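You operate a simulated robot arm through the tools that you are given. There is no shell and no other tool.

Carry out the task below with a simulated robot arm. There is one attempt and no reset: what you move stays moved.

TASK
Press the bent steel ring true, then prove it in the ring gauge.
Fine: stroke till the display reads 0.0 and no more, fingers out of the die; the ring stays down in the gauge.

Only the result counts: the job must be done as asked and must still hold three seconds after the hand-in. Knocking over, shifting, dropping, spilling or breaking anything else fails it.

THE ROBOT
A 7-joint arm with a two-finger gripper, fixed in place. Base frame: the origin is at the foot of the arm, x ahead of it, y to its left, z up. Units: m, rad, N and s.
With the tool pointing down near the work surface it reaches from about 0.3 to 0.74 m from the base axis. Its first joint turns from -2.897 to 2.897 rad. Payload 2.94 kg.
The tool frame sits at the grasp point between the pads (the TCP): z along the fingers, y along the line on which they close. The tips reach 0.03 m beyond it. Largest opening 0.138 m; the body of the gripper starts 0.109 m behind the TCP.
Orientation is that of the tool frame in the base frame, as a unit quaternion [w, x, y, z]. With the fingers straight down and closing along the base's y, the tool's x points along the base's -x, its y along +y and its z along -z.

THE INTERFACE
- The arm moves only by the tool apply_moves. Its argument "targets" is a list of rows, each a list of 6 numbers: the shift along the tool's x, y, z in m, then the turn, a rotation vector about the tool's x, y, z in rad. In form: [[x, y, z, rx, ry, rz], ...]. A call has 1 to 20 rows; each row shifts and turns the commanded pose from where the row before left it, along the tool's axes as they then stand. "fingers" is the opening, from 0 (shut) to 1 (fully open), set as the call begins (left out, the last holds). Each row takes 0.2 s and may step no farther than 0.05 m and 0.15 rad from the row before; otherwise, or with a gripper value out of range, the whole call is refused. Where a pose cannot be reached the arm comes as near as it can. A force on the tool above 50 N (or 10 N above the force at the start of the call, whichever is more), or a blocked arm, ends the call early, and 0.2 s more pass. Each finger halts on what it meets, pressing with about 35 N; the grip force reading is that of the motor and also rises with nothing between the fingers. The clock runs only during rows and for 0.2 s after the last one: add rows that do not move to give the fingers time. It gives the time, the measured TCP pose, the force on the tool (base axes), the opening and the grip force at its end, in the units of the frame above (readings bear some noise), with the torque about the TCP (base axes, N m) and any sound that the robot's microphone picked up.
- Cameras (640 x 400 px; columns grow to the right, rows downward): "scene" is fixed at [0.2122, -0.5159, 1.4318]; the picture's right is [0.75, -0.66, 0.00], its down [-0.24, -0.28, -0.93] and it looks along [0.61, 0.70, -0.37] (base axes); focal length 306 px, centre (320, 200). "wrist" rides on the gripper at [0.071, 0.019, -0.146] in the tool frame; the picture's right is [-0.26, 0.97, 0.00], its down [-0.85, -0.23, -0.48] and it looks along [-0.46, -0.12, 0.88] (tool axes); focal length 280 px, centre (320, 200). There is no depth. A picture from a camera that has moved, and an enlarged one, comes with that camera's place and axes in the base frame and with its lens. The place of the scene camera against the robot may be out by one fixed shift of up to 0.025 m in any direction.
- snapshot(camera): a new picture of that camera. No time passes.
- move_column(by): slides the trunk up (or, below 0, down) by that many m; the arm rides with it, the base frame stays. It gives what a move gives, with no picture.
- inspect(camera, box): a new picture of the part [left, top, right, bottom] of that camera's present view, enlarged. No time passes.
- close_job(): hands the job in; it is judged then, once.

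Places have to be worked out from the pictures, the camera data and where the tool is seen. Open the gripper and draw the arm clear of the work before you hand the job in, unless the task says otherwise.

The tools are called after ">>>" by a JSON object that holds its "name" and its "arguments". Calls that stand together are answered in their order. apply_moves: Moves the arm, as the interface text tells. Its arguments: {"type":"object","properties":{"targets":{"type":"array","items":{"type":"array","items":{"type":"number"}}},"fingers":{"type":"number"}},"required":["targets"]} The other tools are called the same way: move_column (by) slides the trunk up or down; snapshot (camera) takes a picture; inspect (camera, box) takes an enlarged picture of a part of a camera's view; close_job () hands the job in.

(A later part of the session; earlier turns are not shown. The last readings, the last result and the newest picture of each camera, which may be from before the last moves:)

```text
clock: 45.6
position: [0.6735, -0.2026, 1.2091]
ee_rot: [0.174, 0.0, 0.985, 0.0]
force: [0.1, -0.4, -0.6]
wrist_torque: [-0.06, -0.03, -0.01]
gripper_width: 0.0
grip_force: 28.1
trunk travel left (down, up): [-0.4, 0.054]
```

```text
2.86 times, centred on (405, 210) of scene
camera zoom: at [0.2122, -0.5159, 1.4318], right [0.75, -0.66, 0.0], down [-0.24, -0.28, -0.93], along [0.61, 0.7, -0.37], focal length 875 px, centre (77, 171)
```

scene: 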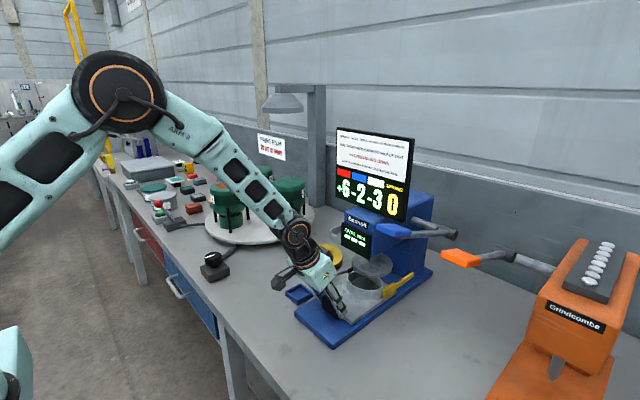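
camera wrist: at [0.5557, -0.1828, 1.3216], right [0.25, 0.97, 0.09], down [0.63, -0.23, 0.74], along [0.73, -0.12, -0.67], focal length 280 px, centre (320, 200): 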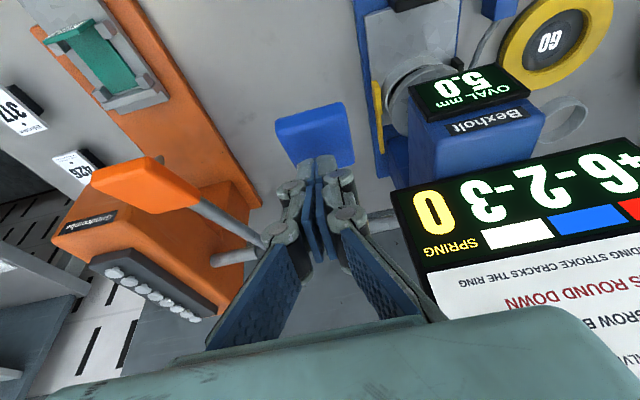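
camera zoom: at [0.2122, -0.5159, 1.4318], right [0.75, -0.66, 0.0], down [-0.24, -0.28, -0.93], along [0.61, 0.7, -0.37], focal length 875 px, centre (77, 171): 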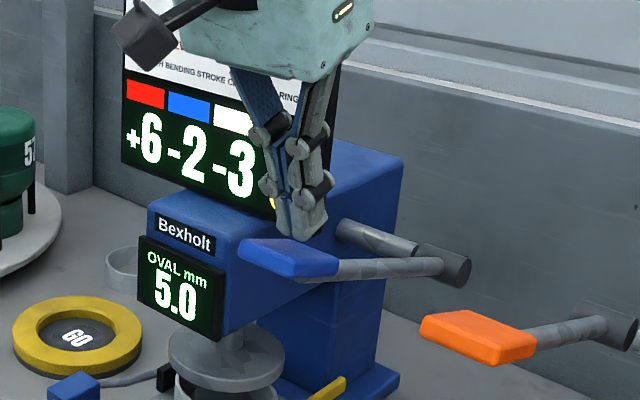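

The closed tips are about 20 mm above the pad. I lower in small steps until I feel contact.

>>> {"name": "apply_moves", "arguments": {"targets": [[0.0027, 0, 0.0075, 0, 0, 0], [0.0027, 0, 0.0075, 0, 0, 0], [0, 0, 0, 0, 0, 0]]}}

>>> {"name": "apply_moves", "arguments": {"targets": [[0.0017, 0, 0.0047, 0, 0, 0], [0.0017, 0, 0.0047, 0, 0, 0], [0, 0, 0, 0, 0, 0]]}}

>>> {"name": "inspect", "arguments": {"camera": "scene", "box": [330, 160, 480, 300]}}

```text
clock: 46.4
position: [0.6731, -0.2048, 1.1943]
ee_rot: [0.175, 0.0, 0.985, 0.0]
force: [0.0, 0.3, 1.3]
wrist_torque: [-0.03, 0.04, 0.0]
gripper_width: 0.006
grip_force: 29.1
trunk travel left (down, up): [-0.4, 0.054]
```

```text
clock: 47.2
position: [0.6736, -0.2019, 1.1838]
ee_rot: [0.173, 0.0, 0.985, 0.0]
force: [-0.2, 0.0, 2.3]
wrist_torque: [0.02, 0.02, 0.01]
gripper_width: 0.0059
grip_force: 28.5
trunk travel left (down, up): [-0.4, 0.054]
```

```text
2.86 times, centred on (405, 230) of scene
camera zoom: at [0.2122, -0.5159, 1.4318], right [0.75, -0.66, 0.0], down [-0.24, -0.28, -0.93], along [0.61, 0.7, -0.37], focal length 875 px, centre (77, 114)
```

zoom: 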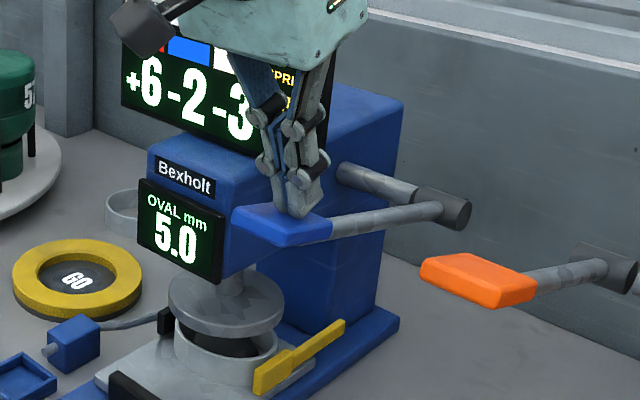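

The lever is moving down under about 2 N and the display still reads 5.0. I continue in short increments, reading the display after each.

>>> {"name": "apply_moves", "arguments": {"targets": [[0.0017, 0, 0.0047, 0, 0, 0], [0.0017, 0, 0.0047, 0, 0, 0], [0.0017, 0, 0.0047, 0, 0, 0], [0.0017, 0, 0.0047, 0, 0, 0], [0, 0, 0, 0, 0, 0]]}}

>>> {"name": "inspect", "arguments": {"camera": "scene", "box": [330, 180, 480, 320]}}

```text
clock: 48.4
position: [0.6725, -0.2026, 1.1643]
ee_rot: [0.173, 0.0, 0.985, 0.0]
force: [-0.2, 0.0, 2.4]
wrist_torque: [0.01, 0.02, 0.02]
gripper_width: 0.0059
grip_force: 28.5
trunk travel left (down, up): [-0.4, 0.054]
```

```text
2.86 times, centred on (405, 250) of scene
camera zoom: at [0.2122, -0.5159, 1.4318], right [0.75, -0.66, 0.0], down [-0.24, -0.28, -0.93], along [0.61, 0.7, -0.37], focal length 875 px, centre (77, 57)
```

zoom: 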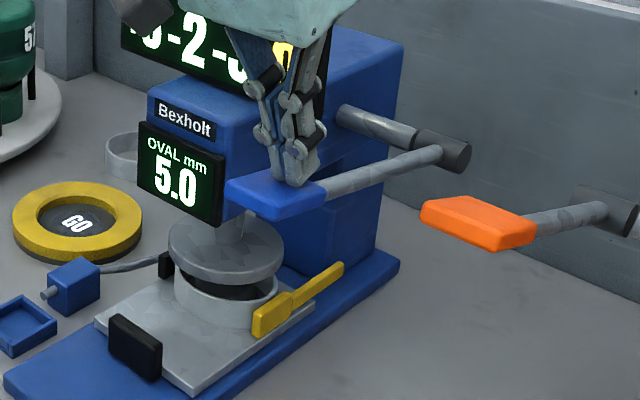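

>>> {"name": "apply_moves", "arguments": {"targets": [[0.0017, 0, 0.0047, 0, 0, 0], [0.0017, 0, 0.0047, 0, 0, 0], [0, 0, 0, 0, 0, 0]]}}

>>> {"name": "inspect", "arguments": {"camera": "scene", "box": [330, 180, 480, 320]}}

```text
clock: 49.2
position: [0.6743, -0.2041, 1.154]
ee_rot: [0.174, 0.0, 0.985, -0.001]
force: [-0.5, -0.2, 2.8]
wrist_torque: [0.03, 0.01, 0.0]
gripper_width: 0.0063
grip_force: 28.3
trunk travel left (down, up): [-0.4, 0.054]
```

```text
2.86 times, centred on (405, 250) of scene
camera zoom: at [0.2122, -0.5159, 1.4318], right [0.75, -0.66, 0.0], down [-0.24, -0.28, -0.93], along [0.61, 0.7, -0.37], focal length 875 px, centre (77, 57)
```

zoom: 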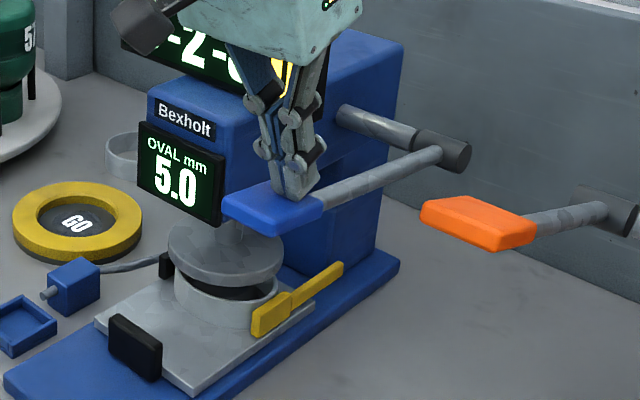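

>>> {"name": "apply_moves", "arguments": {"targets": [[0.0036, 0, 0.004, 0, 0, 0], [0.0036, 0, 0.004, 0, 0, 0], [0, 0, 0, 0, 0, 0]]}}

>>> {"name": "inspect", "arguments": {"camera": "scene", "box": [330, 180, 480, 320]}}

```text
clock: 50.0
position: [0.6699, -0.2053, 1.1444]
ee_rot: [0.175, 0.0, 0.985, 0.0]
force: [1.7, 0.2, 3.4]
wrist_torque: [0.03, -0.05, -0.01]
gripper_width: 0.0059
grip_force: 28.2
trunk travel left (down, up): [-0.4, 0.054]
```

```text
2.86 times, centred on (405, 250) of scene
camera zoom: at [0.2122, -0.5159, 1.4318], right [0.75, -0.66, 0.0], down [-0.24, -0.28, -0.93], along [0.61, 0.7, -0.37], focal length 875 px, centre (77, 57)
```

zoom: 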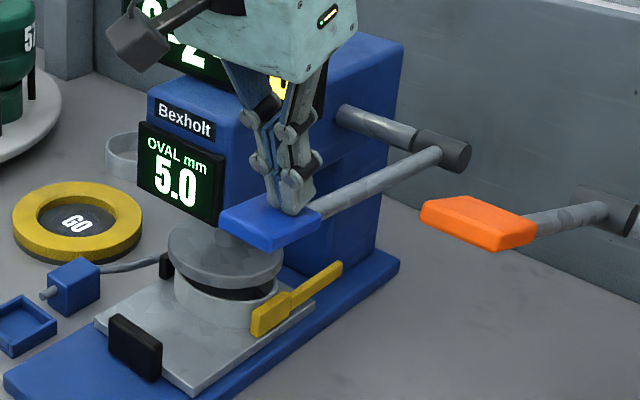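

>>> {"name": "apply_moves", "arguments": {"targets": [[0.0027, 0, 0.0044, 0, 0, 0], [0.0027, 0, 0.0044, 0, 0, 0], [0.0017, 0, 0.0047, 0, 0, 0], [0, 0, 0, 0, 0, 0]]}}

>>> {"name": "inspect", "arguments": {"camera": "scene", "box": [330, 180, 480, 320]}}

```text
clock: 51.0
position: [0.6678, -0.2037, 1.1286]
ee_rot: [0.173, 0.001, 0.985, 0.0]
force: [-0.2, -0.1, 3.5]
wrist_torque: [-0.01, 0.02, 0.0]
gripper_width: 0.0058
grip_force: 28.3
trunk travel left (down, up): [-0.4, 0.054]
```

```text
2.86 times, centred on (405, 250) of scene
camera zoom: at [0.2122, -0.5159, 1.4318], right [0.75, -0.66, 0.0], down [-0.24, -0.28, -0.93], along [0.61, 0.7, -0.37], focal length 875 px, centre (77, 57)
```

zoom: 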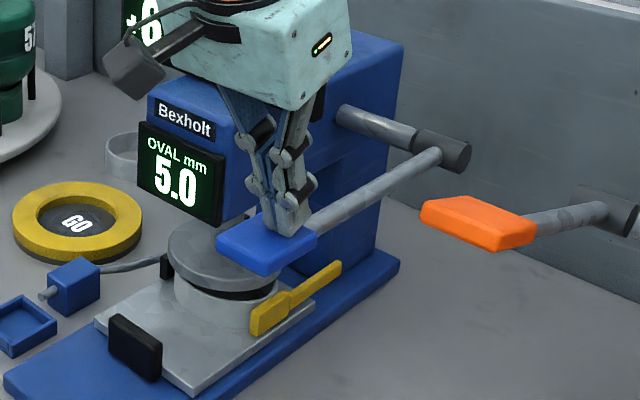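

>>> {"name": "apply_moves", "arguments": {"targets": [[0.0017, 0, 0.0047, 0, 0, 0], [0.0017, 0, 0.0047, 0, 0, 0], [0, 0, 0, 0, 0, 0]]}}

>>> {"name": "inspect", "arguments": {"camera": "scene", "box": [330, 180, 480, 320]}}

```text
clock: 51.8
position: [0.6664, -0.2039, 1.117]
ee_rot: [0.173, 0.0, 0.985, 0.0]
force: [-2.0, -1.1, 4.3]
wrist_torque: [-0.07, 0.1, 0.0]
gripper_width: 0.0058
grip_force: 29.0
trunk travel left (down, up): [-0.4, 0.054]
```

```text
2.86 times, centred on (405, 250) of scene
camera zoom: at [0.2122, -0.5159, 1.4318], right [0.75, -0.66, 0.0], down [-0.24, -0.28, -0.93], along [0.61, 0.7, -0.37], focal length 875 px, centre (77, 57)
```

zoom: 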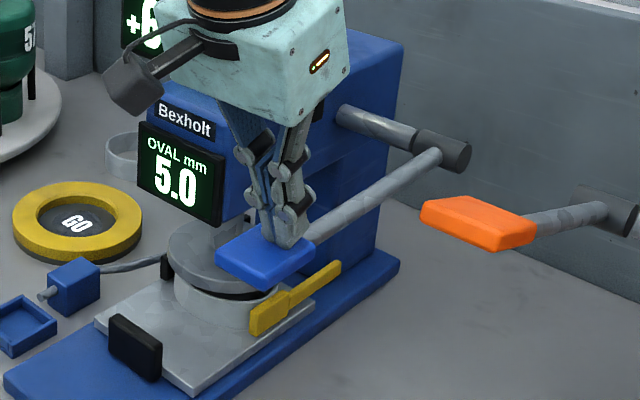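

>>> {"name": "apply_moves", "arguments": {"targets": [[0.0055, 0.001, 0.0033, 0, 0, 0], [0.0027, 0, 0.0044, 0, 0, 0], [0, 0, 0, 0, 0, 0]]}}

>>> {"name": "inspect", "arguments": {"camera": "scene", "box": [330, 180, 480, 320]}}

```text
clock: 52.6
position: [0.6623, -0.2015, 1.1081]
ee_rot: [0.174, 0.0, 0.985, 0.0]
force: [1.5, 1.7, 3.8]
wrist_torque: [0.03, -0.01, -0.02]
gripper_width: 0.0058
grip_force: 28.6
trunk travel left (down, up): [-0.4, 0.054]
```

```text
2.86 times, centred on (405, 250) of scene
camera zoom: at [0.2122, -0.5159, 1.4318], right [0.75, -0.66, 0.0], down [-0.24, -0.28, -0.93], along [0.61, 0.7, -0.37], focal length 875 px, centre (77, 57)
```

zoom: 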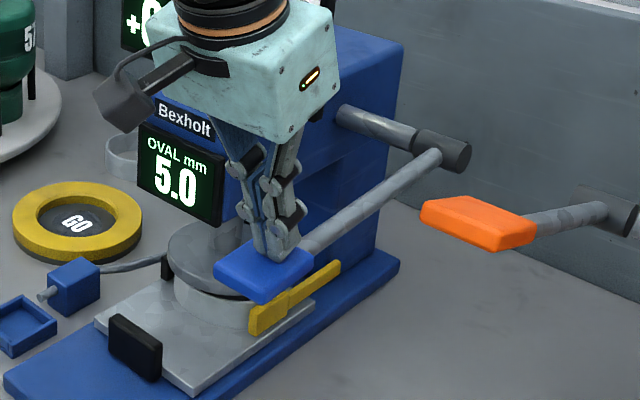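

>>> {"name": "apply_moves", "arguments": {"targets": [[0.0022, 0, 0.0046, 0, 0, 0], [0.0022, 0, 0.0046, 0, 0, 0], [0, 0, 0, 0, 0, 0]]}}

>>> {"name": "inspect", "arguments": {"camera": "scene", "box": [350, 215, 430, 305]}}

```text
clock: 53.4
position: [0.6609, -0.203, 1.098]
ee_rot: [0.174, -0.001, 0.985, 0.0]
force: [0.1, 1.4, 4.5]
wrist_torque: [0.02, -0.02, 0.0]
gripper_width: 0.0061
grip_force: 28.1
trunk travel left (down, up): [-0.4, 0.054]
```

```text
4.44 times, centred on (390, 260) of scene
camera zoom: at [0.2122, -0.5159, 1.4318], right [0.75, -0.66, 0.0], down [-0.24, -0.28, -0.93], along [0.61, 0.7, -0.37], focal length 1362 px, centre (9, -67)
```

zoom: 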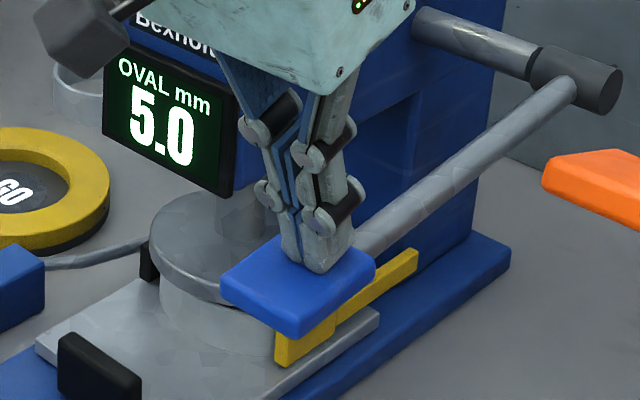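

>>> {"name": "apply_moves", "arguments": {"targets": [[0.0022, 0, 0.0046, 0, 0, 0], [0, 0, 0, 0, 0, 0]]}}

>>> {"name": "inspect", "arguments": {"camera": "scene", "box": [350, 215, 430, 305]}}

```text
clock: 54.0
position: [0.6613, -0.2036, 1.0922]
ee_rot: [0.174, 0.0, 0.985, 0.0]
force: [0.7, 0.1, 5.0]
wrist_torque: [0.02, -0.04, 0.01]
gripper_width: 0.0061
grip_force: 28.0
trunk travel left (down, up): [-0.4, 0.054]
```

```text
4.44 times, centred on (390, 260) of scene
camera zoom: at [0.2122, -0.5159, 1.4318], right [0.75, -0.66, 0.0], down [-0.24, -0.28, -0.93], along [0.61, 0.7, -0.37], focal length 1362 px, centre (9, -67)
```

zoom: 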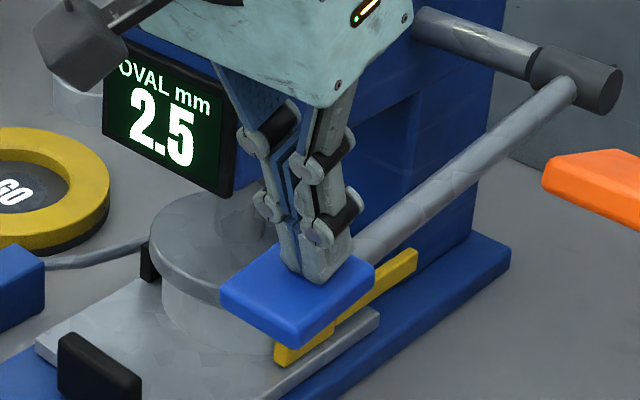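

The display dropped from 5.0 to 2.5 as the ram bottomed, so one stroke took off 2.5. I stop pressing now and lift the fingers to see whether the lever returns.

>>> {"name": "apply_moves", "arguments": {"targets": [[-0.0022, 0, -0.0046, 0, 0, 0], [-0.0022, 0, -0.0046, 0, 0, 0], [-0.0022, 0, -0.0046, 0, 0, 0], [-0.0022, 0, -0.0046, 0, 0, 0], [-0.0022, 0, -0.0046, 0, 0, 0], [-0.0022, 0, -0.0046, 0, 0, 0], [0, 0, 0, 0, 0, 0]]}}

>>> {"name": "inspect", "arguments": {"camera": "scene", "box": [330, 180, 480, 320]}}

```text
clock: 55.6
position: [0.6639, -0.202, 1.1246]
ee_rot: [0.175, 0.001, 0.985, 0.0]
force: [-2.1, -0.1, 3.5]
wrist_torque: [-0.04, 0.04, 0.03]
gripper_width: 0.0059
grip_force: 28.6
trunk travel left (down, up): [-0.4, 0.054]
```

```text
2.86 times, centred on (405, 250) of scene
camera zoom: at [0.2122, -0.5159, 1.4318], right [0.75, -0.66, 0.0], down [-0.24, -0.28, -0.93], along [0.61, 0.7, -0.37], focal length 875 px, centre (77, 57)
```

zoom: 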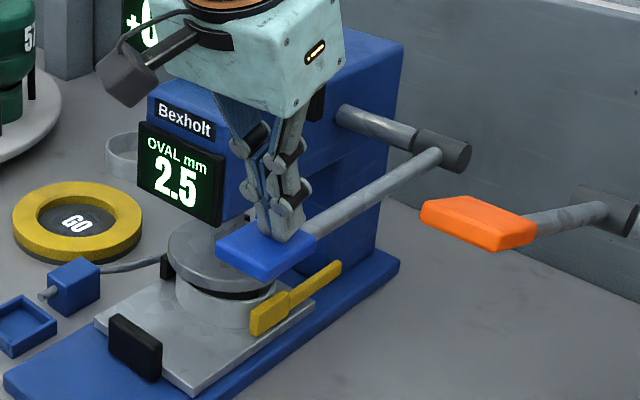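

The lever springs back and follows the fingers, with 2.5 holding on the display. I let it rise fully before the next stroke.

>>> {"name": "apply_moves", "arguments": {"targets": [[-0.0046, 0, -0.009, 0, 0, 0], [-0.0046, 0, -0.009, 0, 0, 0], [-0.0046, 0, -0.009, 0, 0, 0], [-0.0046, 0, -0.009, 0, 0, 0], [-0.0046, 0, -0.009, 0, 0, 0], [-0.0046, 0, -0.009, 0, 0, 0], [-0.0046, 0, -0.009, 0, 0, 0], [-0.0034, 0, -0.0094, 0, 0, 0], [0, 0, 0, 0, 0, 0]]}}

>>> {"name": "inspect", "arguments": {"camera": "scene", "box": [330, 160, 480, 300]}}

```text
clock: 57.6
position: [0.672, -0.2044, 1.204]
ee_rot: [0.173, -0.001, 0.985, 0.0]
force: [-0.3, 0.0, -0.2]
wrist_torque: [0.0, -0.02, 0.02]
gripper_width: 0.0
grip_force: 28.3
trunk travel left (down, up): [-0.4, 0.054]
```

```text
2.86 times, centred on (405, 230) of scene
camera zoom: at [0.2122, -0.5159, 1.4318], right [0.75, -0.66, 0.0], down [-0.24, -0.28, -0.93], along [0.61, 0.7, -0.37], focal length 875 px, centre (77, 114)
```

zoom: 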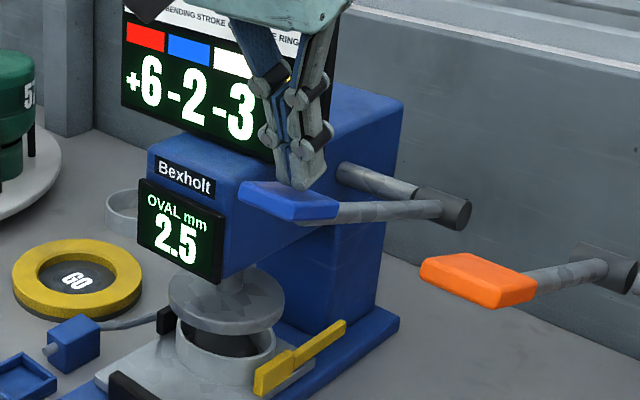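

The lever is fully up again. I repeat the stroke along the same path, stopping short of the trip height (about 1.095) first.

>>> {"name": "apply_moves", "arguments": {"targets": [[0.0043, 0, 0.0091, 0, 0, 0], [0.0043, 0, 0.0091, 0, 0, 0], [0.0043, 0, 0.0091, 0, 0, 0], [0.0043, 0, 0.0091, 0, 0, 0], [0.0043, 0, 0.0091, 0, 0, 0], [0.0043, 0, 0.0091, 0, 0, 0], [0.0043, 0, 0.0091, 0, 0, 0], [0.0043, 0, 0.0091, 0, 0, 0], [0.0043, 0, 0.0091, 0, 0, 0], [0.0022, 0, 0.0046, 0, 0, 0], [0, 0, 0, 0, 0, 0]]}}

>>> {"name": "inspect", "arguments": {"camera": "scene", "box": [330, 180, 480, 320]}}

```text
clock: 60.0
position: [0.6639, -0.2035, 1.1093]
ee_rot: [0.173, 0.001, 0.985, 0.0]
force: [1.4, -1.6, 4.5]
wrist_torque: [0.01, -0.04, -0.01]
gripper_width: 0.0061
grip_force: 28.6
trunk travel left (down, up): [-0.4, 0.054]
```

```text
2.86 times, centred on (405, 250) of scene
camera zoom: at [0.2122, -0.5159, 1.4318], right [0.75, -0.66, 0.0], down [-0.24, -0.28, -0.93], along [0.61, 0.7, -0.37], focal length 875 px, centre (77, 57)
```

zoom: 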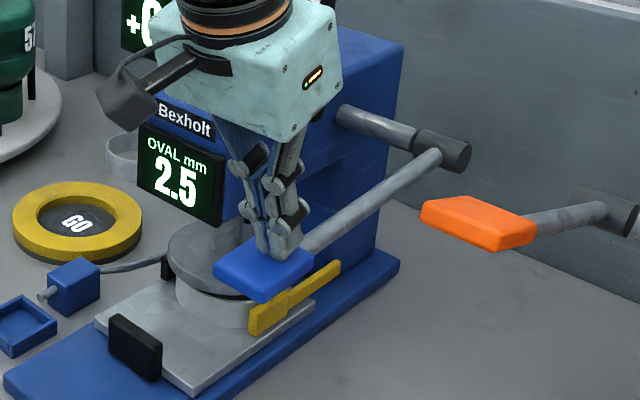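

>>> {"name": "apply_moves", "arguments": {"targets": [[0.0022, 0, 0.0046, 0, 0, 0], [0.0022, 0, 0.0046, 0, 0, 0], [0, 0, 0, 0, 0, 0]]}}

>>> {"name": "inspect", "arguments": {"camera": "scene", "box": [350, 215, 430, 305]}}

```text
clock: 60.8
position: [0.6628, -0.2029, 1.0975]
ee_rot: [0.175, 0.0, 0.985, 0.0]
force: [1.1, -0.1, 4.1]
wrist_torque: [-0.02, -0.03, 0.02]
gripper_width: 0.0058
grip_force: 28.1
trunk travel left (down, up): [-0.4, 0.054]
```

```text
4.44 times, centred on (390, 260) of scene
camera zoom: at [0.2122, -0.5159, 1.4318], right [0.75, -0.66, 0.0], down [-0.24, -0.28, -0.93], along [0.61, 0.7, -0.37], focal length 1362 px, centre (9, -67)
```

zoom: 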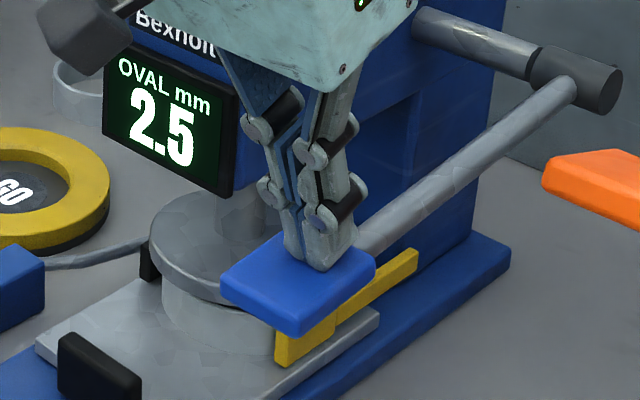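

>>> {"name": "apply_moves", "arguments": {"targets": [[0.0013, 0, 0.0028, 0, 0, 0], [0, 0, 0, 0, 0, 0]]}}

>>> {"name": "inspect", "arguments": {"camera": "scene", "box": [350, 215, 430, 305]}}

```text
clock: 61.4
position: [0.6621, -0.2015, 1.095]
ee_rot: [0.173, 0.0, 0.985, 0.0]
force: [1.8, -0.4, 4.7]
wrist_torque: [0.02, -0.03, -0.01]
gripper_width: 0.006
grip_force: 28.7
trunk travel left (down, up): [-0.4, 0.054]
```

```text
4.44 times, centred on (390, 260) of scene
camera zoom: at [0.2122, -0.5159, 1.4318], right [0.75, -0.66, 0.0], down [-0.24, -0.28, -0.93], along [0.61, 0.7, -0.37], focal length 1362 px, centre (9, -67)
```

zoom: 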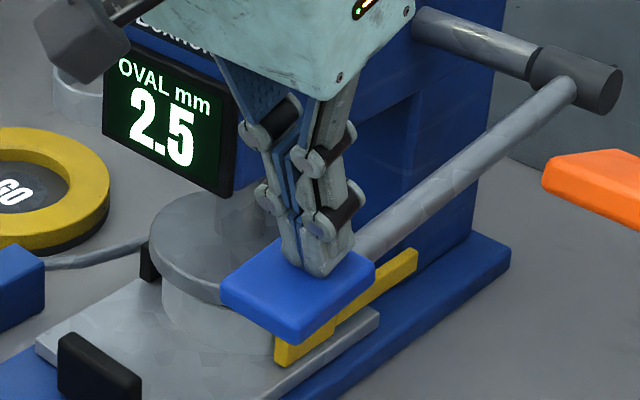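

Still 2.5, just above the trip point. I go down another 3 mm.

>>> {"name": "apply_moves", "arguments": {"targets": [[0.0013, 0, 0.0028, 0, 0, 0], [0, 0, 0, 0, 0, 0]]}}

>>> {"name": "inspect", "arguments": {"camera": "scene", "box": [350, 215, 430, 305]}}

```text
clock: 62.0
position: [0.6621, -0.2018, 1.0927]
ee_rot: [0.173, -0.001, 0.985, 0.0]
force: [1.6, 0.4, 4.8]
wrist_torque: [0.02, -0.07, -0.01]
gripper_width: 0.0059
grip_force: 28.2
trunk travel left (down, up): [-0.4, 0.054]
```

```text
4.44 times, centred on (390, 260) of scene
camera zoom: at [0.2122, -0.5159, 1.4318], right [0.75, -0.66, 0.0], down [-0.24, -0.28, -0.93], along [0.61, 0.7, -0.37], focal length 1362 px, centre (9, -67)
```

zoom: 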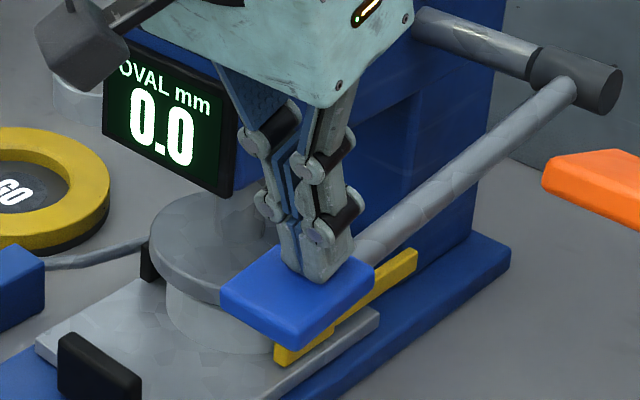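

The display reads 0.0, so no more strokes. I let the lever rise all the way under control.

>>> {"name": "apply_moves", "arguments": {"targets": [[-0.0043, 0, -0.0091, 0, 0, 0], [-0.0043, 0, -0.0091, 0, 0, 0], [-0.0043, 0, -0.0091, 0, 0, 0], [-0.0043, 0, -0.0091, 0, 0, 0], [-0.0043, 0, -0.0091, 0, 0, 0], [-0.0043, 0, -0.0091, 0, 0, 0], [-0.0043, 0, -0.0091, 0, 0, 0], [-0.0043, 0, -0.0091, 0, 0, 0], [-0.0043, 0, -0.0091, 0, 0, 0], [-0.0043, 0, -0.0091, 0, 0, 0], [-0.0034, 0, -0.0094, 0, 0, 0], [-0.0034, 0, -0.0094, 0, 0, 0], [0, 0, 0, 0, 0, 0]]}}

>>> {"name": "inspect", "arguments": {"camera": "scene", "box": [330, 160, 480, 300]}}

>>> {"name": "snapshot", "arguments": {"camera": "wrist"}}

```text
clock: 64.8
position: [0.6697, -0.2022, 1.2131]
ee_rot: [0.174, 0.0, 0.985, 0.0]
force: [0.5, 0.1, -0.6]
wrist_torque: [0.04, 0.0, 0.0]
gripper_width: 0.0
grip_force: 28.1
trunk travel left (down, up): [-0.4, 0.054]
```

```text
2.86 times, centred on (405, 230) of scene
camera zoom: at [0.2122, -0.5159, 1.4318], right [0.75, -0.66, 0.0], down [-0.24, -0.28, -0.93], along [0.61, 0.7, -0.37], focal length 875 px, centre (77, 114)
```

zoom: 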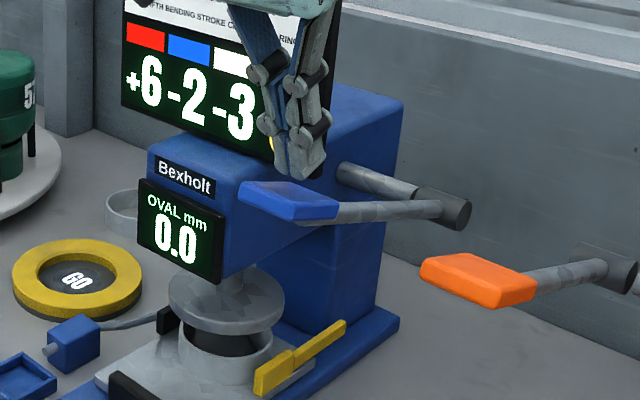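

```text
taken
camera wrist: at [0.5528, -0.183, 1.3258], right [0.25, 0.96, 0.09], down [0.64, -0.23, 0.74], along [0.73, -0.12, -0.67], focal length 280 px, centre (320, 200)
```

wrist: 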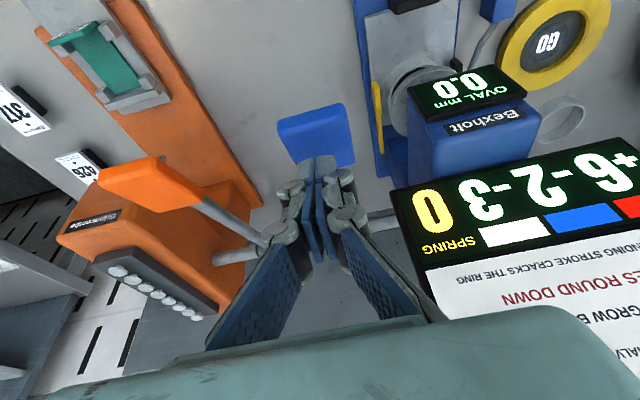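

The lever is up and the display stays at 0.0. Now I go back to the carriage handle: retreat, shift over to y −0.05, tilt to 25° and approach along the tool axis with the fingers half open.

>>> {"name": "apply_moves", "arguments": {"targets": [[0.0376, 0, -0.0137, 0, 0, 0], [0.0376, 0, -0.0137, 0, 0, 0], [0, 0.05, 0, 0, 0, 0], [0, 0.05, 0, 0, 0, 0], [0, 0.05, 0, 0, 0, 0], [0, 0, 0, 0, -0.087, 0], [0.0101, 0, 0.0405, 0, 0, 0], [0.0101, 0, 0.0405, 0, 0, 0], [0.0101, 0, 0.0405, 0, 0, 0], [0.0101, 0, 0.0405, 0, 0, 0], [0, 0, 0, 0, 0, 0]], "fingers": 0.65}}

>>> {"name": "snapshot", "arguments": {"camera": "wrist"}}

>>> {"name": "snapshot", "arguments": {"camera": "scene"}}

```text
clock: 67.2
position: [0.6247, -0.0541, 1.0454]
ee_rot: [0.216, 0.0, 0.976, 0.0]
force: [1.0, 0.1, 0.0]
wrist_torque: [0.02, 0.01, -0.04]
gripper_width: 0.0898
grip_force: 0.2
trunk travel left (down, up): [-0.4, 0.054]
```

```text
taken
camera wrist: at [0.4971, -0.0336, 1.1483], right [0.24, 0.96, 0.11], down [0.57, -0.23, 0.79], along [0.79, -0.12, -0.6], focal length 280 px, centre (320, 200)
```

wrist: 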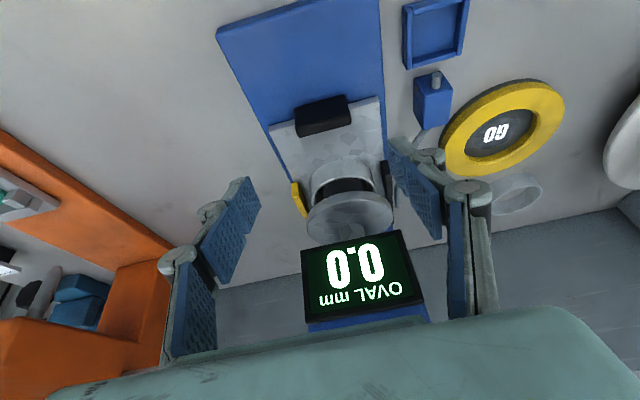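

```text
taken
```

scene: 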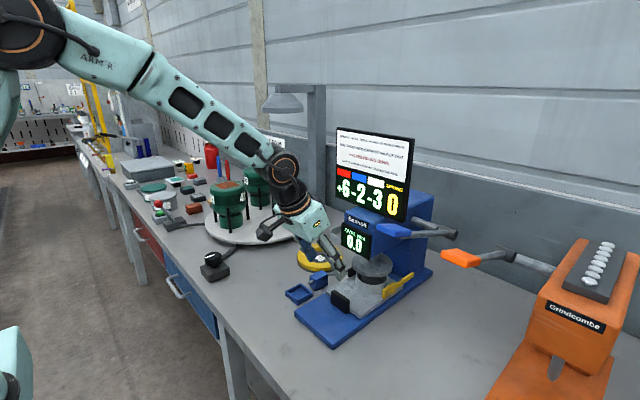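

>>> {"name": "apply_moves", "arguments": {"targets": [[0.0004, 0.0012, 0.04, 0, 0, 0], [0.0004, 0.0012, 0.04, 0, 0, 0], [0.0004, 0.0012, 0.035, 0, 0, 0], [0, 0, 0, 0, 0, 0]]}}

>>> {"name": "snapshot", "arguments": {"camera": "wrist"}}

>>> {"name": "inspect", "arguments": {"camera": "scene", "box": [270, 200, 450, 350]}}

```text
clock: 68.2
position: [0.6713, -0.0499, 0.9424]
ee_rot: [0.216, 0.0, 0.976, 0.0]
force: [-0.3, 0.7, -0.7]
wrist_torque: [0.02, 0.01, -0.01]
gripper_width: 0.0899
grip_force: 0.1
trunk travel left (down, up): [-0.4, 0.054]
```

```text
taken
camera wrist: at [0.5442, -0.0294, 1.0445], right [0.24, 0.96, 0.11], down [0.57, -0.23, 0.79], along [0.79, -0.12, -0.6], focal length 280 px, centre (320, 200)
```

wrist: 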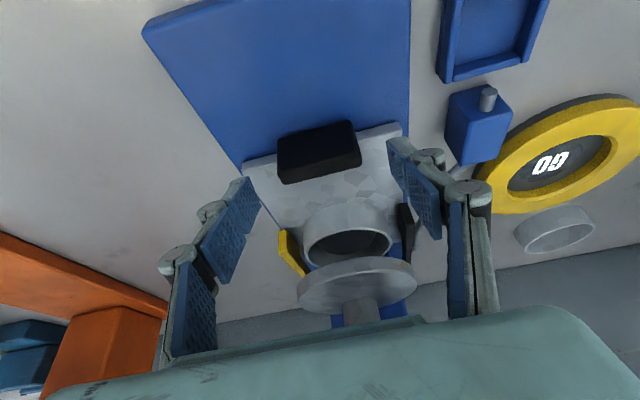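

```text
2.67 times, centred on (360, 275) of scene
camera zoom: at [0.2122, -0.5159, 1.4318], right [0.75, -0.66, 0.0], down [-0.24, -0.28, -0.93], along [0.61, 0.7, -0.37], focal length 817 px, centre (213, 0)
```

zoom: 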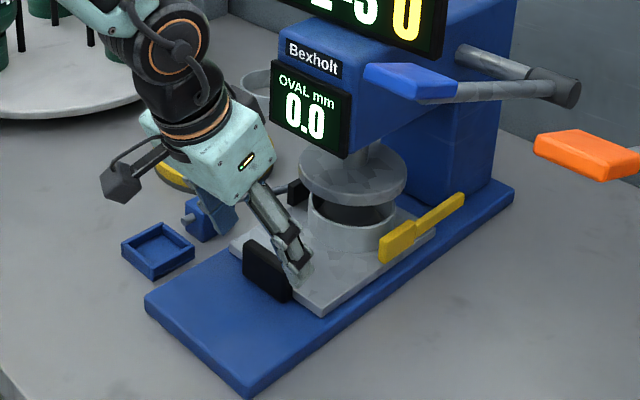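

>>> {"name": "apply_moves", "arguments": {"targets": [[0, 0, 0.016, 0, 0, 0], [0, 0, 0.016, 0, 0, 0], [0, 0, 0, 0, 0, 0]]}}

>>> {"name": "apply_moves", "arguments": {"targets": [[0, 0, 0, 0, 0, 0], [0, 0, 0, 0, 0, 0], [0, 0, 0, 0, 0, 0]], "fingers": 0.3}}

>>> {"name": "snapshot", "arguments": {"camera": "wrist"}}

```text
clock: 69.0
position: [0.6847, -0.0487, 0.9141]
ee_rot: [0.216, 0.0, 0.976, 0.0]
force: [-0.8, 0.2, -0.3]
wrist_torque: [0.01, -0.01, 0.02]
gripper_width: 0.0897
grip_force: 0.0
trunk travel left (down, up): [-0.4, 0.054]
```

```text
clock: 69.8
position: [0.6835, -0.0498, 0.9148]
ee_rot: [0.216, 0.0, 0.976, 0.001]
force: [0.0, -1.9, -0.2]
wrist_torque: [-0.2, -0.06, -0.05]
gripper_width: 0.0595
grip_force: 45.1
trunk travel left (down, up): [-0.4, 0.054]
```

```text
taken
camera wrist: at [0.5568, -0.0295, 1.0175], right [0.24, 0.96, 0.11], down [0.57, -0.23, 0.79], along [0.79, -0.12, -0.6], focal length 280 px, centre (320, 200)
```

wrist: 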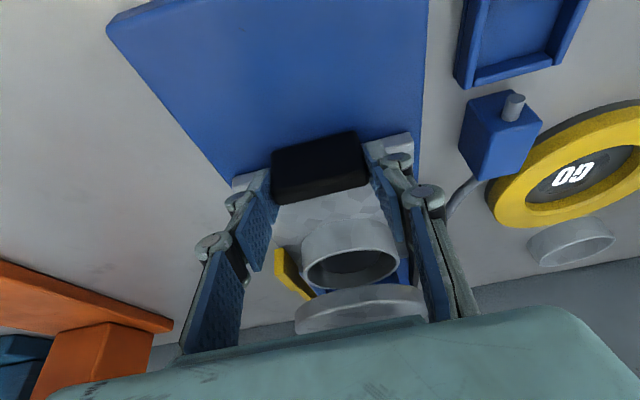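

The handle is gripped again. I pull the carriage out gently and check that it and the ring follow.

>>> {"name": "apply_moves", "arguments": {"targets": [[0.0073, 0, -0.0034, 0, 0, 0], [0.0073, 0, -0.0034, 0, 0, 0], [0.0091, 0, -0.0042, 0, 0, 0], [0.0091, 0, -0.0042, 0, 0, 0], [0, 0, 0, 0, 0, 0]]}}

>>> {"name": "inspect", "arguments": {"camera": "scene", "box": [270, 200, 450, 350]}}

```text
clock: 71.0
position: [0.6479, -0.0506, 0.9153]
ee_rot: [0.215, 0.0, 0.977, 0.0]
force: [-1.9, -4.5, 0.3]
wrist_torque: [-0.17, -0.51, -0.13]
gripper_width: 0.0593
grip_force: 44.6
trunk travel left (down, up): [-0.4, 0.054]
```

```text
2.67 times, centred on (360, 275) of scene
camera zoom: at [0.2122, -0.5159, 1.4318], right [0.75, -0.66, 0.0], down [-0.24, -0.28, -0.93], along [0.61, 0.7, -0.37], focal length 817 px, centre (213, 0)
```

zoom: 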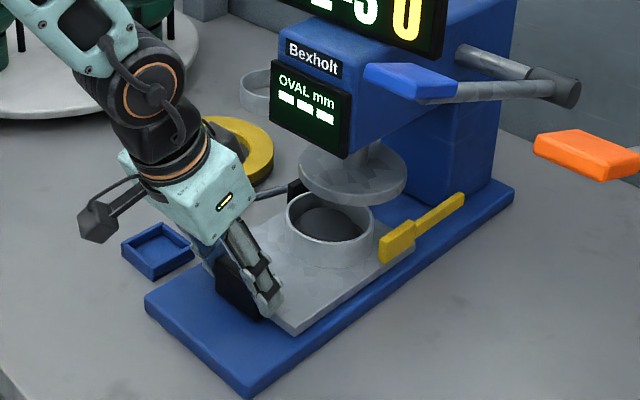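

>>> {"name": "apply_moves", "arguments": {"targets": [[0.0109, 0, -0.0051, 0, 0, 0], [0.0109, 0, -0.0051, 0, 0, 0], [0.0127, 0, -0.0059, 0, 0, 0], [0.0127, 0, -0.0059, 0, 0, 0], [0.0127, 0, -0.0059, 0, 0, 0], [0.0127, 0, -0.0059, 0, 0, 0], [0.0127, 0, -0.0059, 0, 0, 0], [0.0127, 0, -0.0059, 0, 0, 0], [0.0109, 0, -0.0051, 0, 0, 0], [0.0054, 0, -0.0025, 0, 0, 0], [0, 0, 0, 0, 0, 0]]}}

>>> {"name": "inspect", "arguments": {"camera": "scene", "box": [230, 200, 430, 370]}}

>>> {"name": "snapshot", "arguments": {"camera": "wrist"}}

```text
clock: 73.4
position: [0.5211, -0.052, 0.9153]
ee_rot: [0.216, 0.001, 0.976, 0.001]
force: [-2.0, -12.2, -0.5]
wrist_torque: [-0.63, -1.11, 0.18]
gripper_width: 0.0593
grip_force: 44.6
trunk travel left (down, up): [-0.4, 0.054]
```

```text
2.35 times, centred on (330, 285) of scene
camera zoom: at [0.2122, -0.5159, 1.4318], right [0.75, -0.66, 0.0], down [-0.24, -0.28, -0.93], along [0.61, 0.7, -0.37], focal length 721 px, centre (296, 0)
```

zoom: 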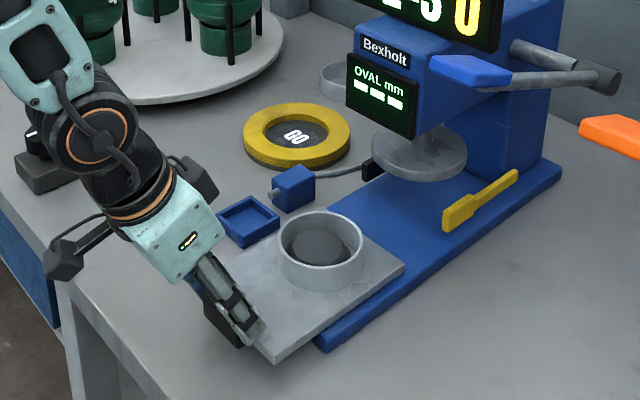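

```text
taken
camera wrist: at [0.3942, -0.0295, 1.0176], right [0.24, 0.96, 0.11], down [0.57, -0.23, 0.79], along [0.79, -0.12, -0.6], focal length 280 px, centre (320, 200)
```

wrist: 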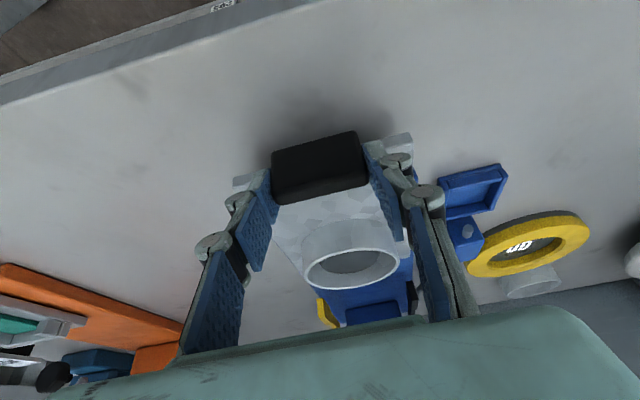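

>>> {"name": "apply_moves", "arguments": {"targets": [[0.0063, -0.0015, -0.003, 0, 0, 0], [0, 0, 0, 0, 0, 0]]}}

>>> {"name": "apply_moves", "arguments": {"targets": [[0, 0, 0, 0, 0, 0], [0, 0, 0, 0, 0, 0]], "fingers": 0.65}}

>>> {"name": "apply_moves", "arguments": {"targets": [[0, 0, -0.03, 0, 0, 0], [0, 0, -0.05, 0, 0, 0], [0, 0, -0.05, 0, 0, 0], [0, 0, 0, 0, 0, 0]], "fingers": 1.0}}

>>> {"name": "snapshot", "arguments": {"camera": "wrist"}}

>>> {"name": "inspect", "arguments": {"camera": "scene", "box": [250, 220, 410, 350]}}

```text
clock: 74.0
position: [0.5155, -0.0505, 0.9146]
ee_rot: [0.216, 0.0, 0.976, 0.001]
force: [-0.1, -4.1, 1.2]
wrist_torque: [0.38, 0.13, -0.28]
gripper_width: 0.0595
grip_force: 45.1
trunk travel left (down, up): [-0.4, 0.054]
```

```text
clock: 74.6
position: [0.5147, -0.051, 0.9152]
ee_rot: [0.216, 0.0, 0.976, -0.001]
force: [-0.3, -0.5, 0.4]
wrist_torque: [0.01, 0.01, -0.01]
gripper_width: 0.0898
grip_force: 0.1
trunk travel left (down, up): [-0.4, 0.054]
```

```text
clock: 75.6
position: [0.4611, -0.0493, 1.0323]
ee_rot: [0.216, 0.0, 0.976, 0.0]
force: [0.2, -0.7, 0.3]
wrist_torque: [0.01, -0.01, -0.01]
gripper_width: 0.1378
grip_force: 0.0
trunk travel left (down, up): [-0.4, 0.054]
```

```text
taken
camera wrist: at [0.3344, -0.0288, 1.1351], right [0.24, 0.97, 0.11], down [0.57, -0.23, 0.79], along [0.79, -0.12, -0.6], focal length 280 px, centre (320, 200)
```

wrist: 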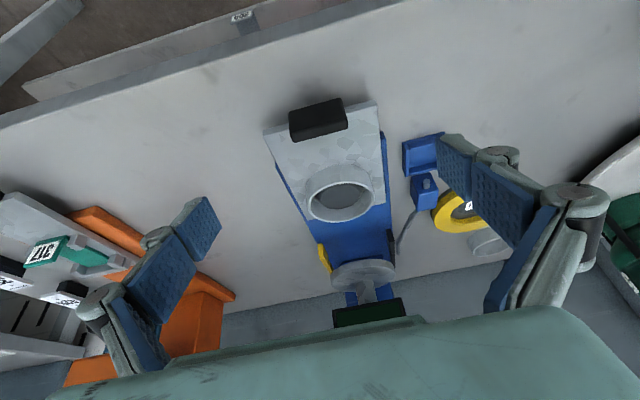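

```text
3.08 times, centred on (330, 285) of scene
camera zoom: at [0.2122, -0.5159, 1.4318], right [0.75, -0.66, 0.0], down [-0.24, -0.28, -0.93], along [0.61, 0.7, -0.37], focal length 943 px, centre (289, -62)
```

zoom: 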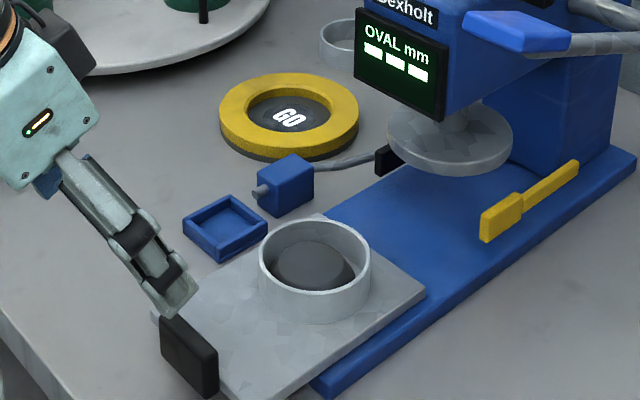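

The ring is out, around the die on the carriage, and now looks round. I steepen the tilt to 30° (needed for the distant gauge) and hover over the ring to measure it.

>>> {"name": "apply_moves", "arguments": {"targets": [[0, 0, 0, 0, -0.0873, 0], [-0.0315, 0, 0.0274, 0, 0, 0], [-0.0315, 0, 0.0274, 0, 0, 0], [-0.0315, 0, 0.0274, 0, 0, 0], [-0.0315, 0, 0.0274, 0, 0, 0], [0, 0, 0, 0, 0, 0]]}}

>>> {"name": "snapshot", "arguments": {"camera": "wrist"}}

>>> {"name": "inspect", "arguments": {"camera": "scene", "box": [250, 220, 410, 350]}}

```text
clock: 77.0
position: [0.6264, -0.0501, 1.0003]
ee_rot: [0.259, 0.0, 0.966, -0.001]
force: [0.2, 0.5, 0.0]
wrist_torque: [0.0, -0.02, 0.0]
gripper_width: 0.1381
grip_force: 0.1
trunk travel left (down, up): [-0.4, 0.054]
```

```text
taken
camera wrist: at [0.4908, -0.0303, 1.0912], right [0.23, 0.97, 0.13], down [0.5, -0.23, 0.84], along [0.84, -0.12, -0.53], focal length 280 px, centre (320, 200)
```

wrist: 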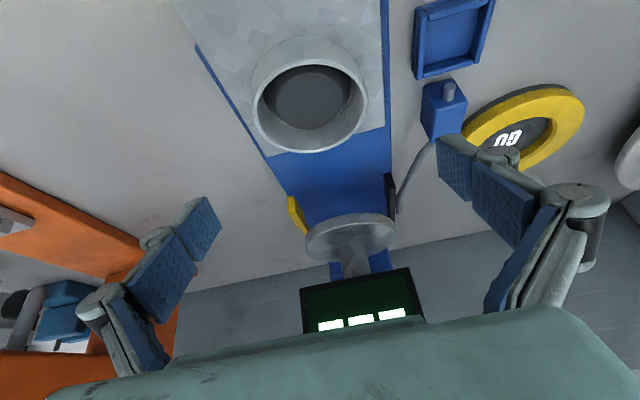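

```text
3.08 times, centred on (330, 285) of scene
camera zoom: at [0.2122, -0.5159, 1.4318], right [0.75, -0.66, 0.0], down [-0.24, -0.28, -0.93], along [0.61, 0.7, -0.37], focal length 943 px, centre (289, -62)
```

zoom: 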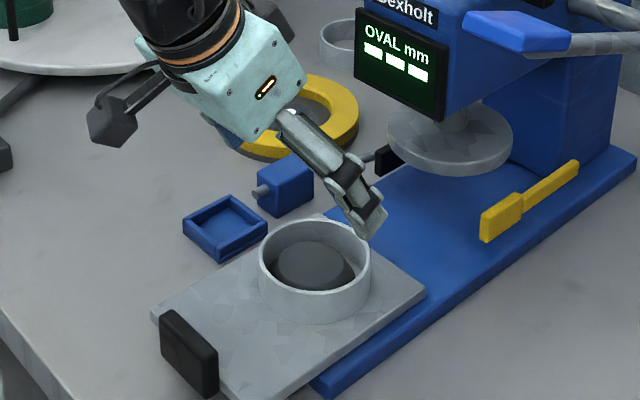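

>>> {"name": "inspect", "arguments": {"camera": "wrist", "box": [230, 20, 390, 170]}}

```text
2.67 times, centred on (310, 95) of wrist
camera zoom: at [0.4908, -0.0303, 1.0912], right [0.23, 0.97, 0.13], down [0.5, -0.23, 0.84], along [0.84, -0.12, -0.53], focal length 748 px, centre (347, 480)
```

zoom: 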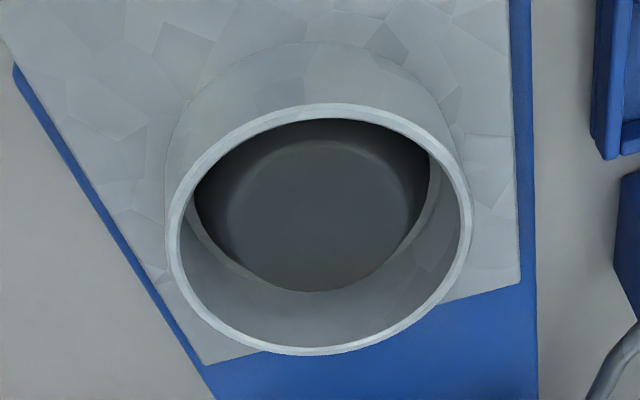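

The ring's centre is at about (0.638, −0.0486). I descend with the 30° tilt so that the fingers overlap the top 11–12 mm of the ring, leaving its lower part free for the gauge.

>>> {"name": "apply_moves", "arguments": {"targets": [[0.021, 0.001, 0.041, 0, 0, 0], [0.008, 0.0005, 0.0155, 0, 0, 0], [0.0036, 0, 0.007, 0, 0, 0], [0, 0, 0, 0, 0, 0]], "fingers": 1.0}}

>>> {"name": "snapshot", "arguments": {"camera": "wrist"}}

>>> {"name": "inspect", "arguments": {"camera": "scene", "box": [280, 230, 400, 330]}}

```text
clock: 78.0
position: [0.6299, -0.049, 0.9277]
ee_rot: [0.259, 0.001, 0.966, 0.0]
force: [0.4, -0.4, 1.1]
wrist_torque: [0.02, -0.02, -0.02]
gripper_width: 0.1379
grip_force: 0.0
trunk travel left (down, up): [-0.4, 0.054]
```

```text
taken
camera wrist: at [0.4936, -0.0283, 1.0191], right [0.23, 0.97, 0.13], down [0.5, -0.23, 0.84], along [0.84, -0.12, -0.53], focal length 280 px, centre (320, 200)
```

wrist: 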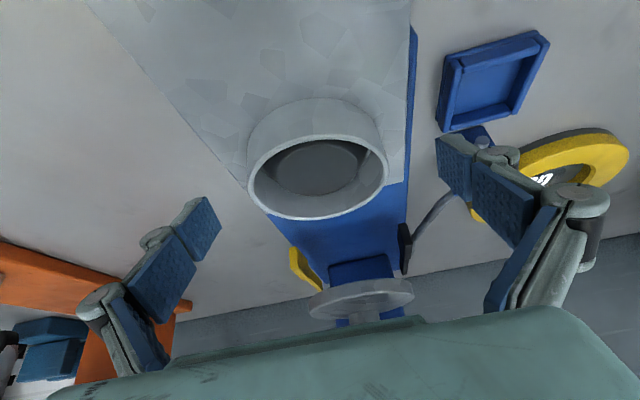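

```text
4.00 times, centred on (340, 280) of scene
camera zoom: at [0.2122, -0.5159, 1.4318], right [0.75, -0.66, 0.0], down [-0.24, -0.28, -0.93], along [0.61, 0.7, -0.37], focal length 1226 px, centre (240, -120)
```

zoom: 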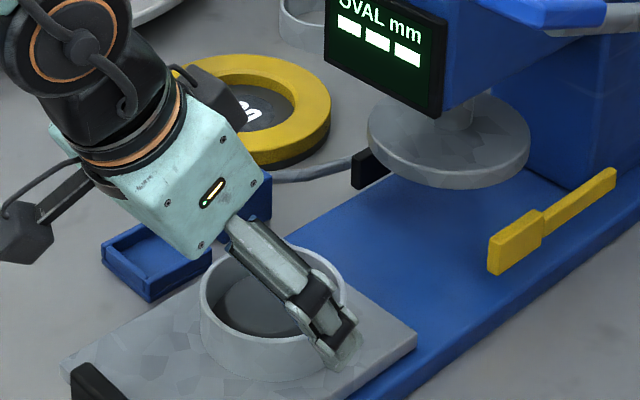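

>>> {"name": "apply_moves", "arguments": {"targets": [[0, 0, 0, 0, 0, 0], [0, 0, 0, 0, 0, 0], [0, 0, 0, 0, 0, 0], [0, 0, 0, 0, 0, 0]], "fingers": 0.55}}

>>> {"name": "snapshot", "arguments": {"camera": "wrist"}}

>>> {"name": "inspect", "arguments": {"camera": "scene", "box": [280, 230, 400, 330]}}

```text
clock: 79.0
position: [0.6292, -0.048, 0.928]
ee_rot: [0.26, 0.0, 0.966, 0.0]
force: [-0.2, -1.3, 1.5]
wrist_torque: [0.07, 0.06, -0.01]
gripper_width: 0.0898
grip_force: 34.9
trunk travel left (down, up): [-0.4, 0.054]
```

```text
taken
camera wrist: at [0.4934, -0.0285, 1.0195], right [0.23, 0.96, 0.13], down [0.5, -0.23, 0.84], along [0.84, -0.12, -0.53], focal length 280 px, centre (320, 200)
```

wrist: 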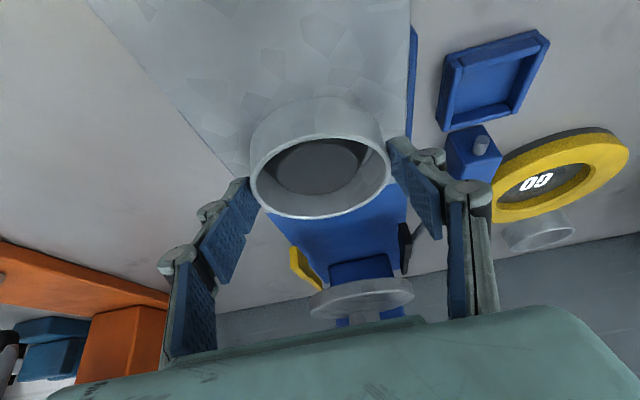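

```text
4.00 times, centred on (340, 280) of scene
camera zoom: at [0.2122, -0.5159, 1.4318], right [0.75, -0.66, 0.0], down [-0.24, -0.28, -0.93], along [0.61, 0.7, -0.37], focal length 1226 px, centre (240, -120)
```

zoom: 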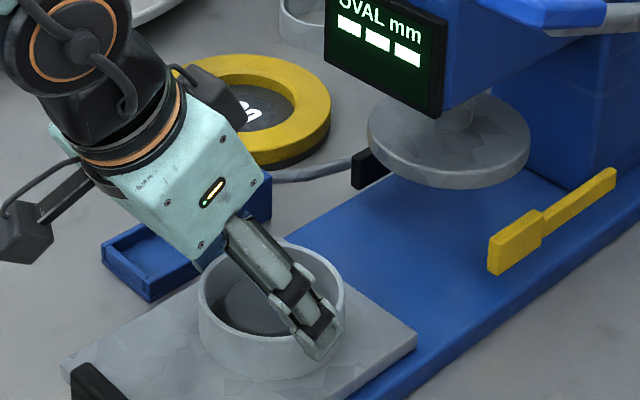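

The ring measures 0.0898 m across now and is gripped at 35 N. I lift it straight up off the die.

>>> {"name": "apply_moves", "arguments": {"targets": [[-0.0025, 0, -0.0043, 0, 0, 0], [-0.005, 0, -0.0087, 0, 0, 0], [-0.01, 0, -0.0173, 0, 0, 0], [-0.01, 0, -0.0173, 0, 0, 0], [-0.0075, 0, -0.013, 0, 0, 0], [0, 0, 0, 0, 0, 0]]}}

>>> {"name": "snapshot", "arguments": {"camera": "wrist"}}

>>> {"name": "inspect", "arguments": {"camera": "scene", "box": [270, 210, 410, 330]}}

```text
clock: 80.4
position: [0.6285, -0.0504, 1.0004]
ee_rot: [0.258, 0.0, 0.966, 0.001]
force: [-0.4, -0.1, -1.0]
wrist_torque: [-0.02, 0.0, -0.01]
gripper_width: 0.0901
grip_force: 34.5
trunk travel left (down, up): [-0.4, 0.054]
```

```text
taken
camera wrist: at [0.4924, -0.0289, 1.0915], right [0.23, 0.96, 0.13], down [0.5, -0.23, 0.84], along [0.84, -0.12, -0.53], focal length 280 px, centre (320, 200)
```

wrist: 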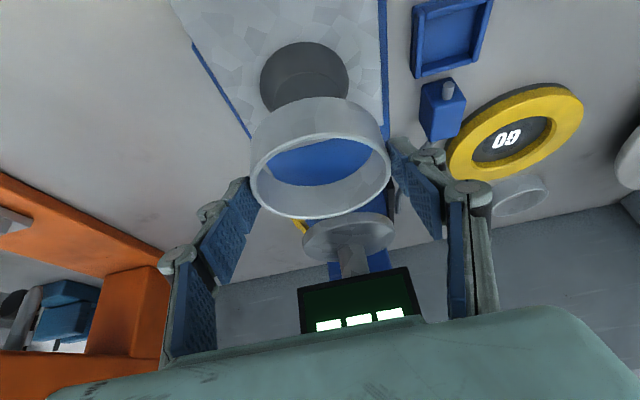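

```text
3.33 times, centred on (340, 270) of scene
camera zoom: at [0.2122, -0.5159, 1.4318], right [0.75, -0.66, 0.0], down [-0.24, -0.28, -0.93], along [0.61, 0.7, -0.37], focal length 1021 px, centre (253, -33)
```

zoom: 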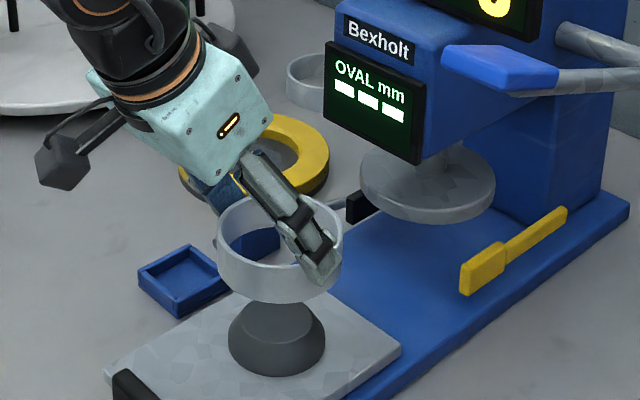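

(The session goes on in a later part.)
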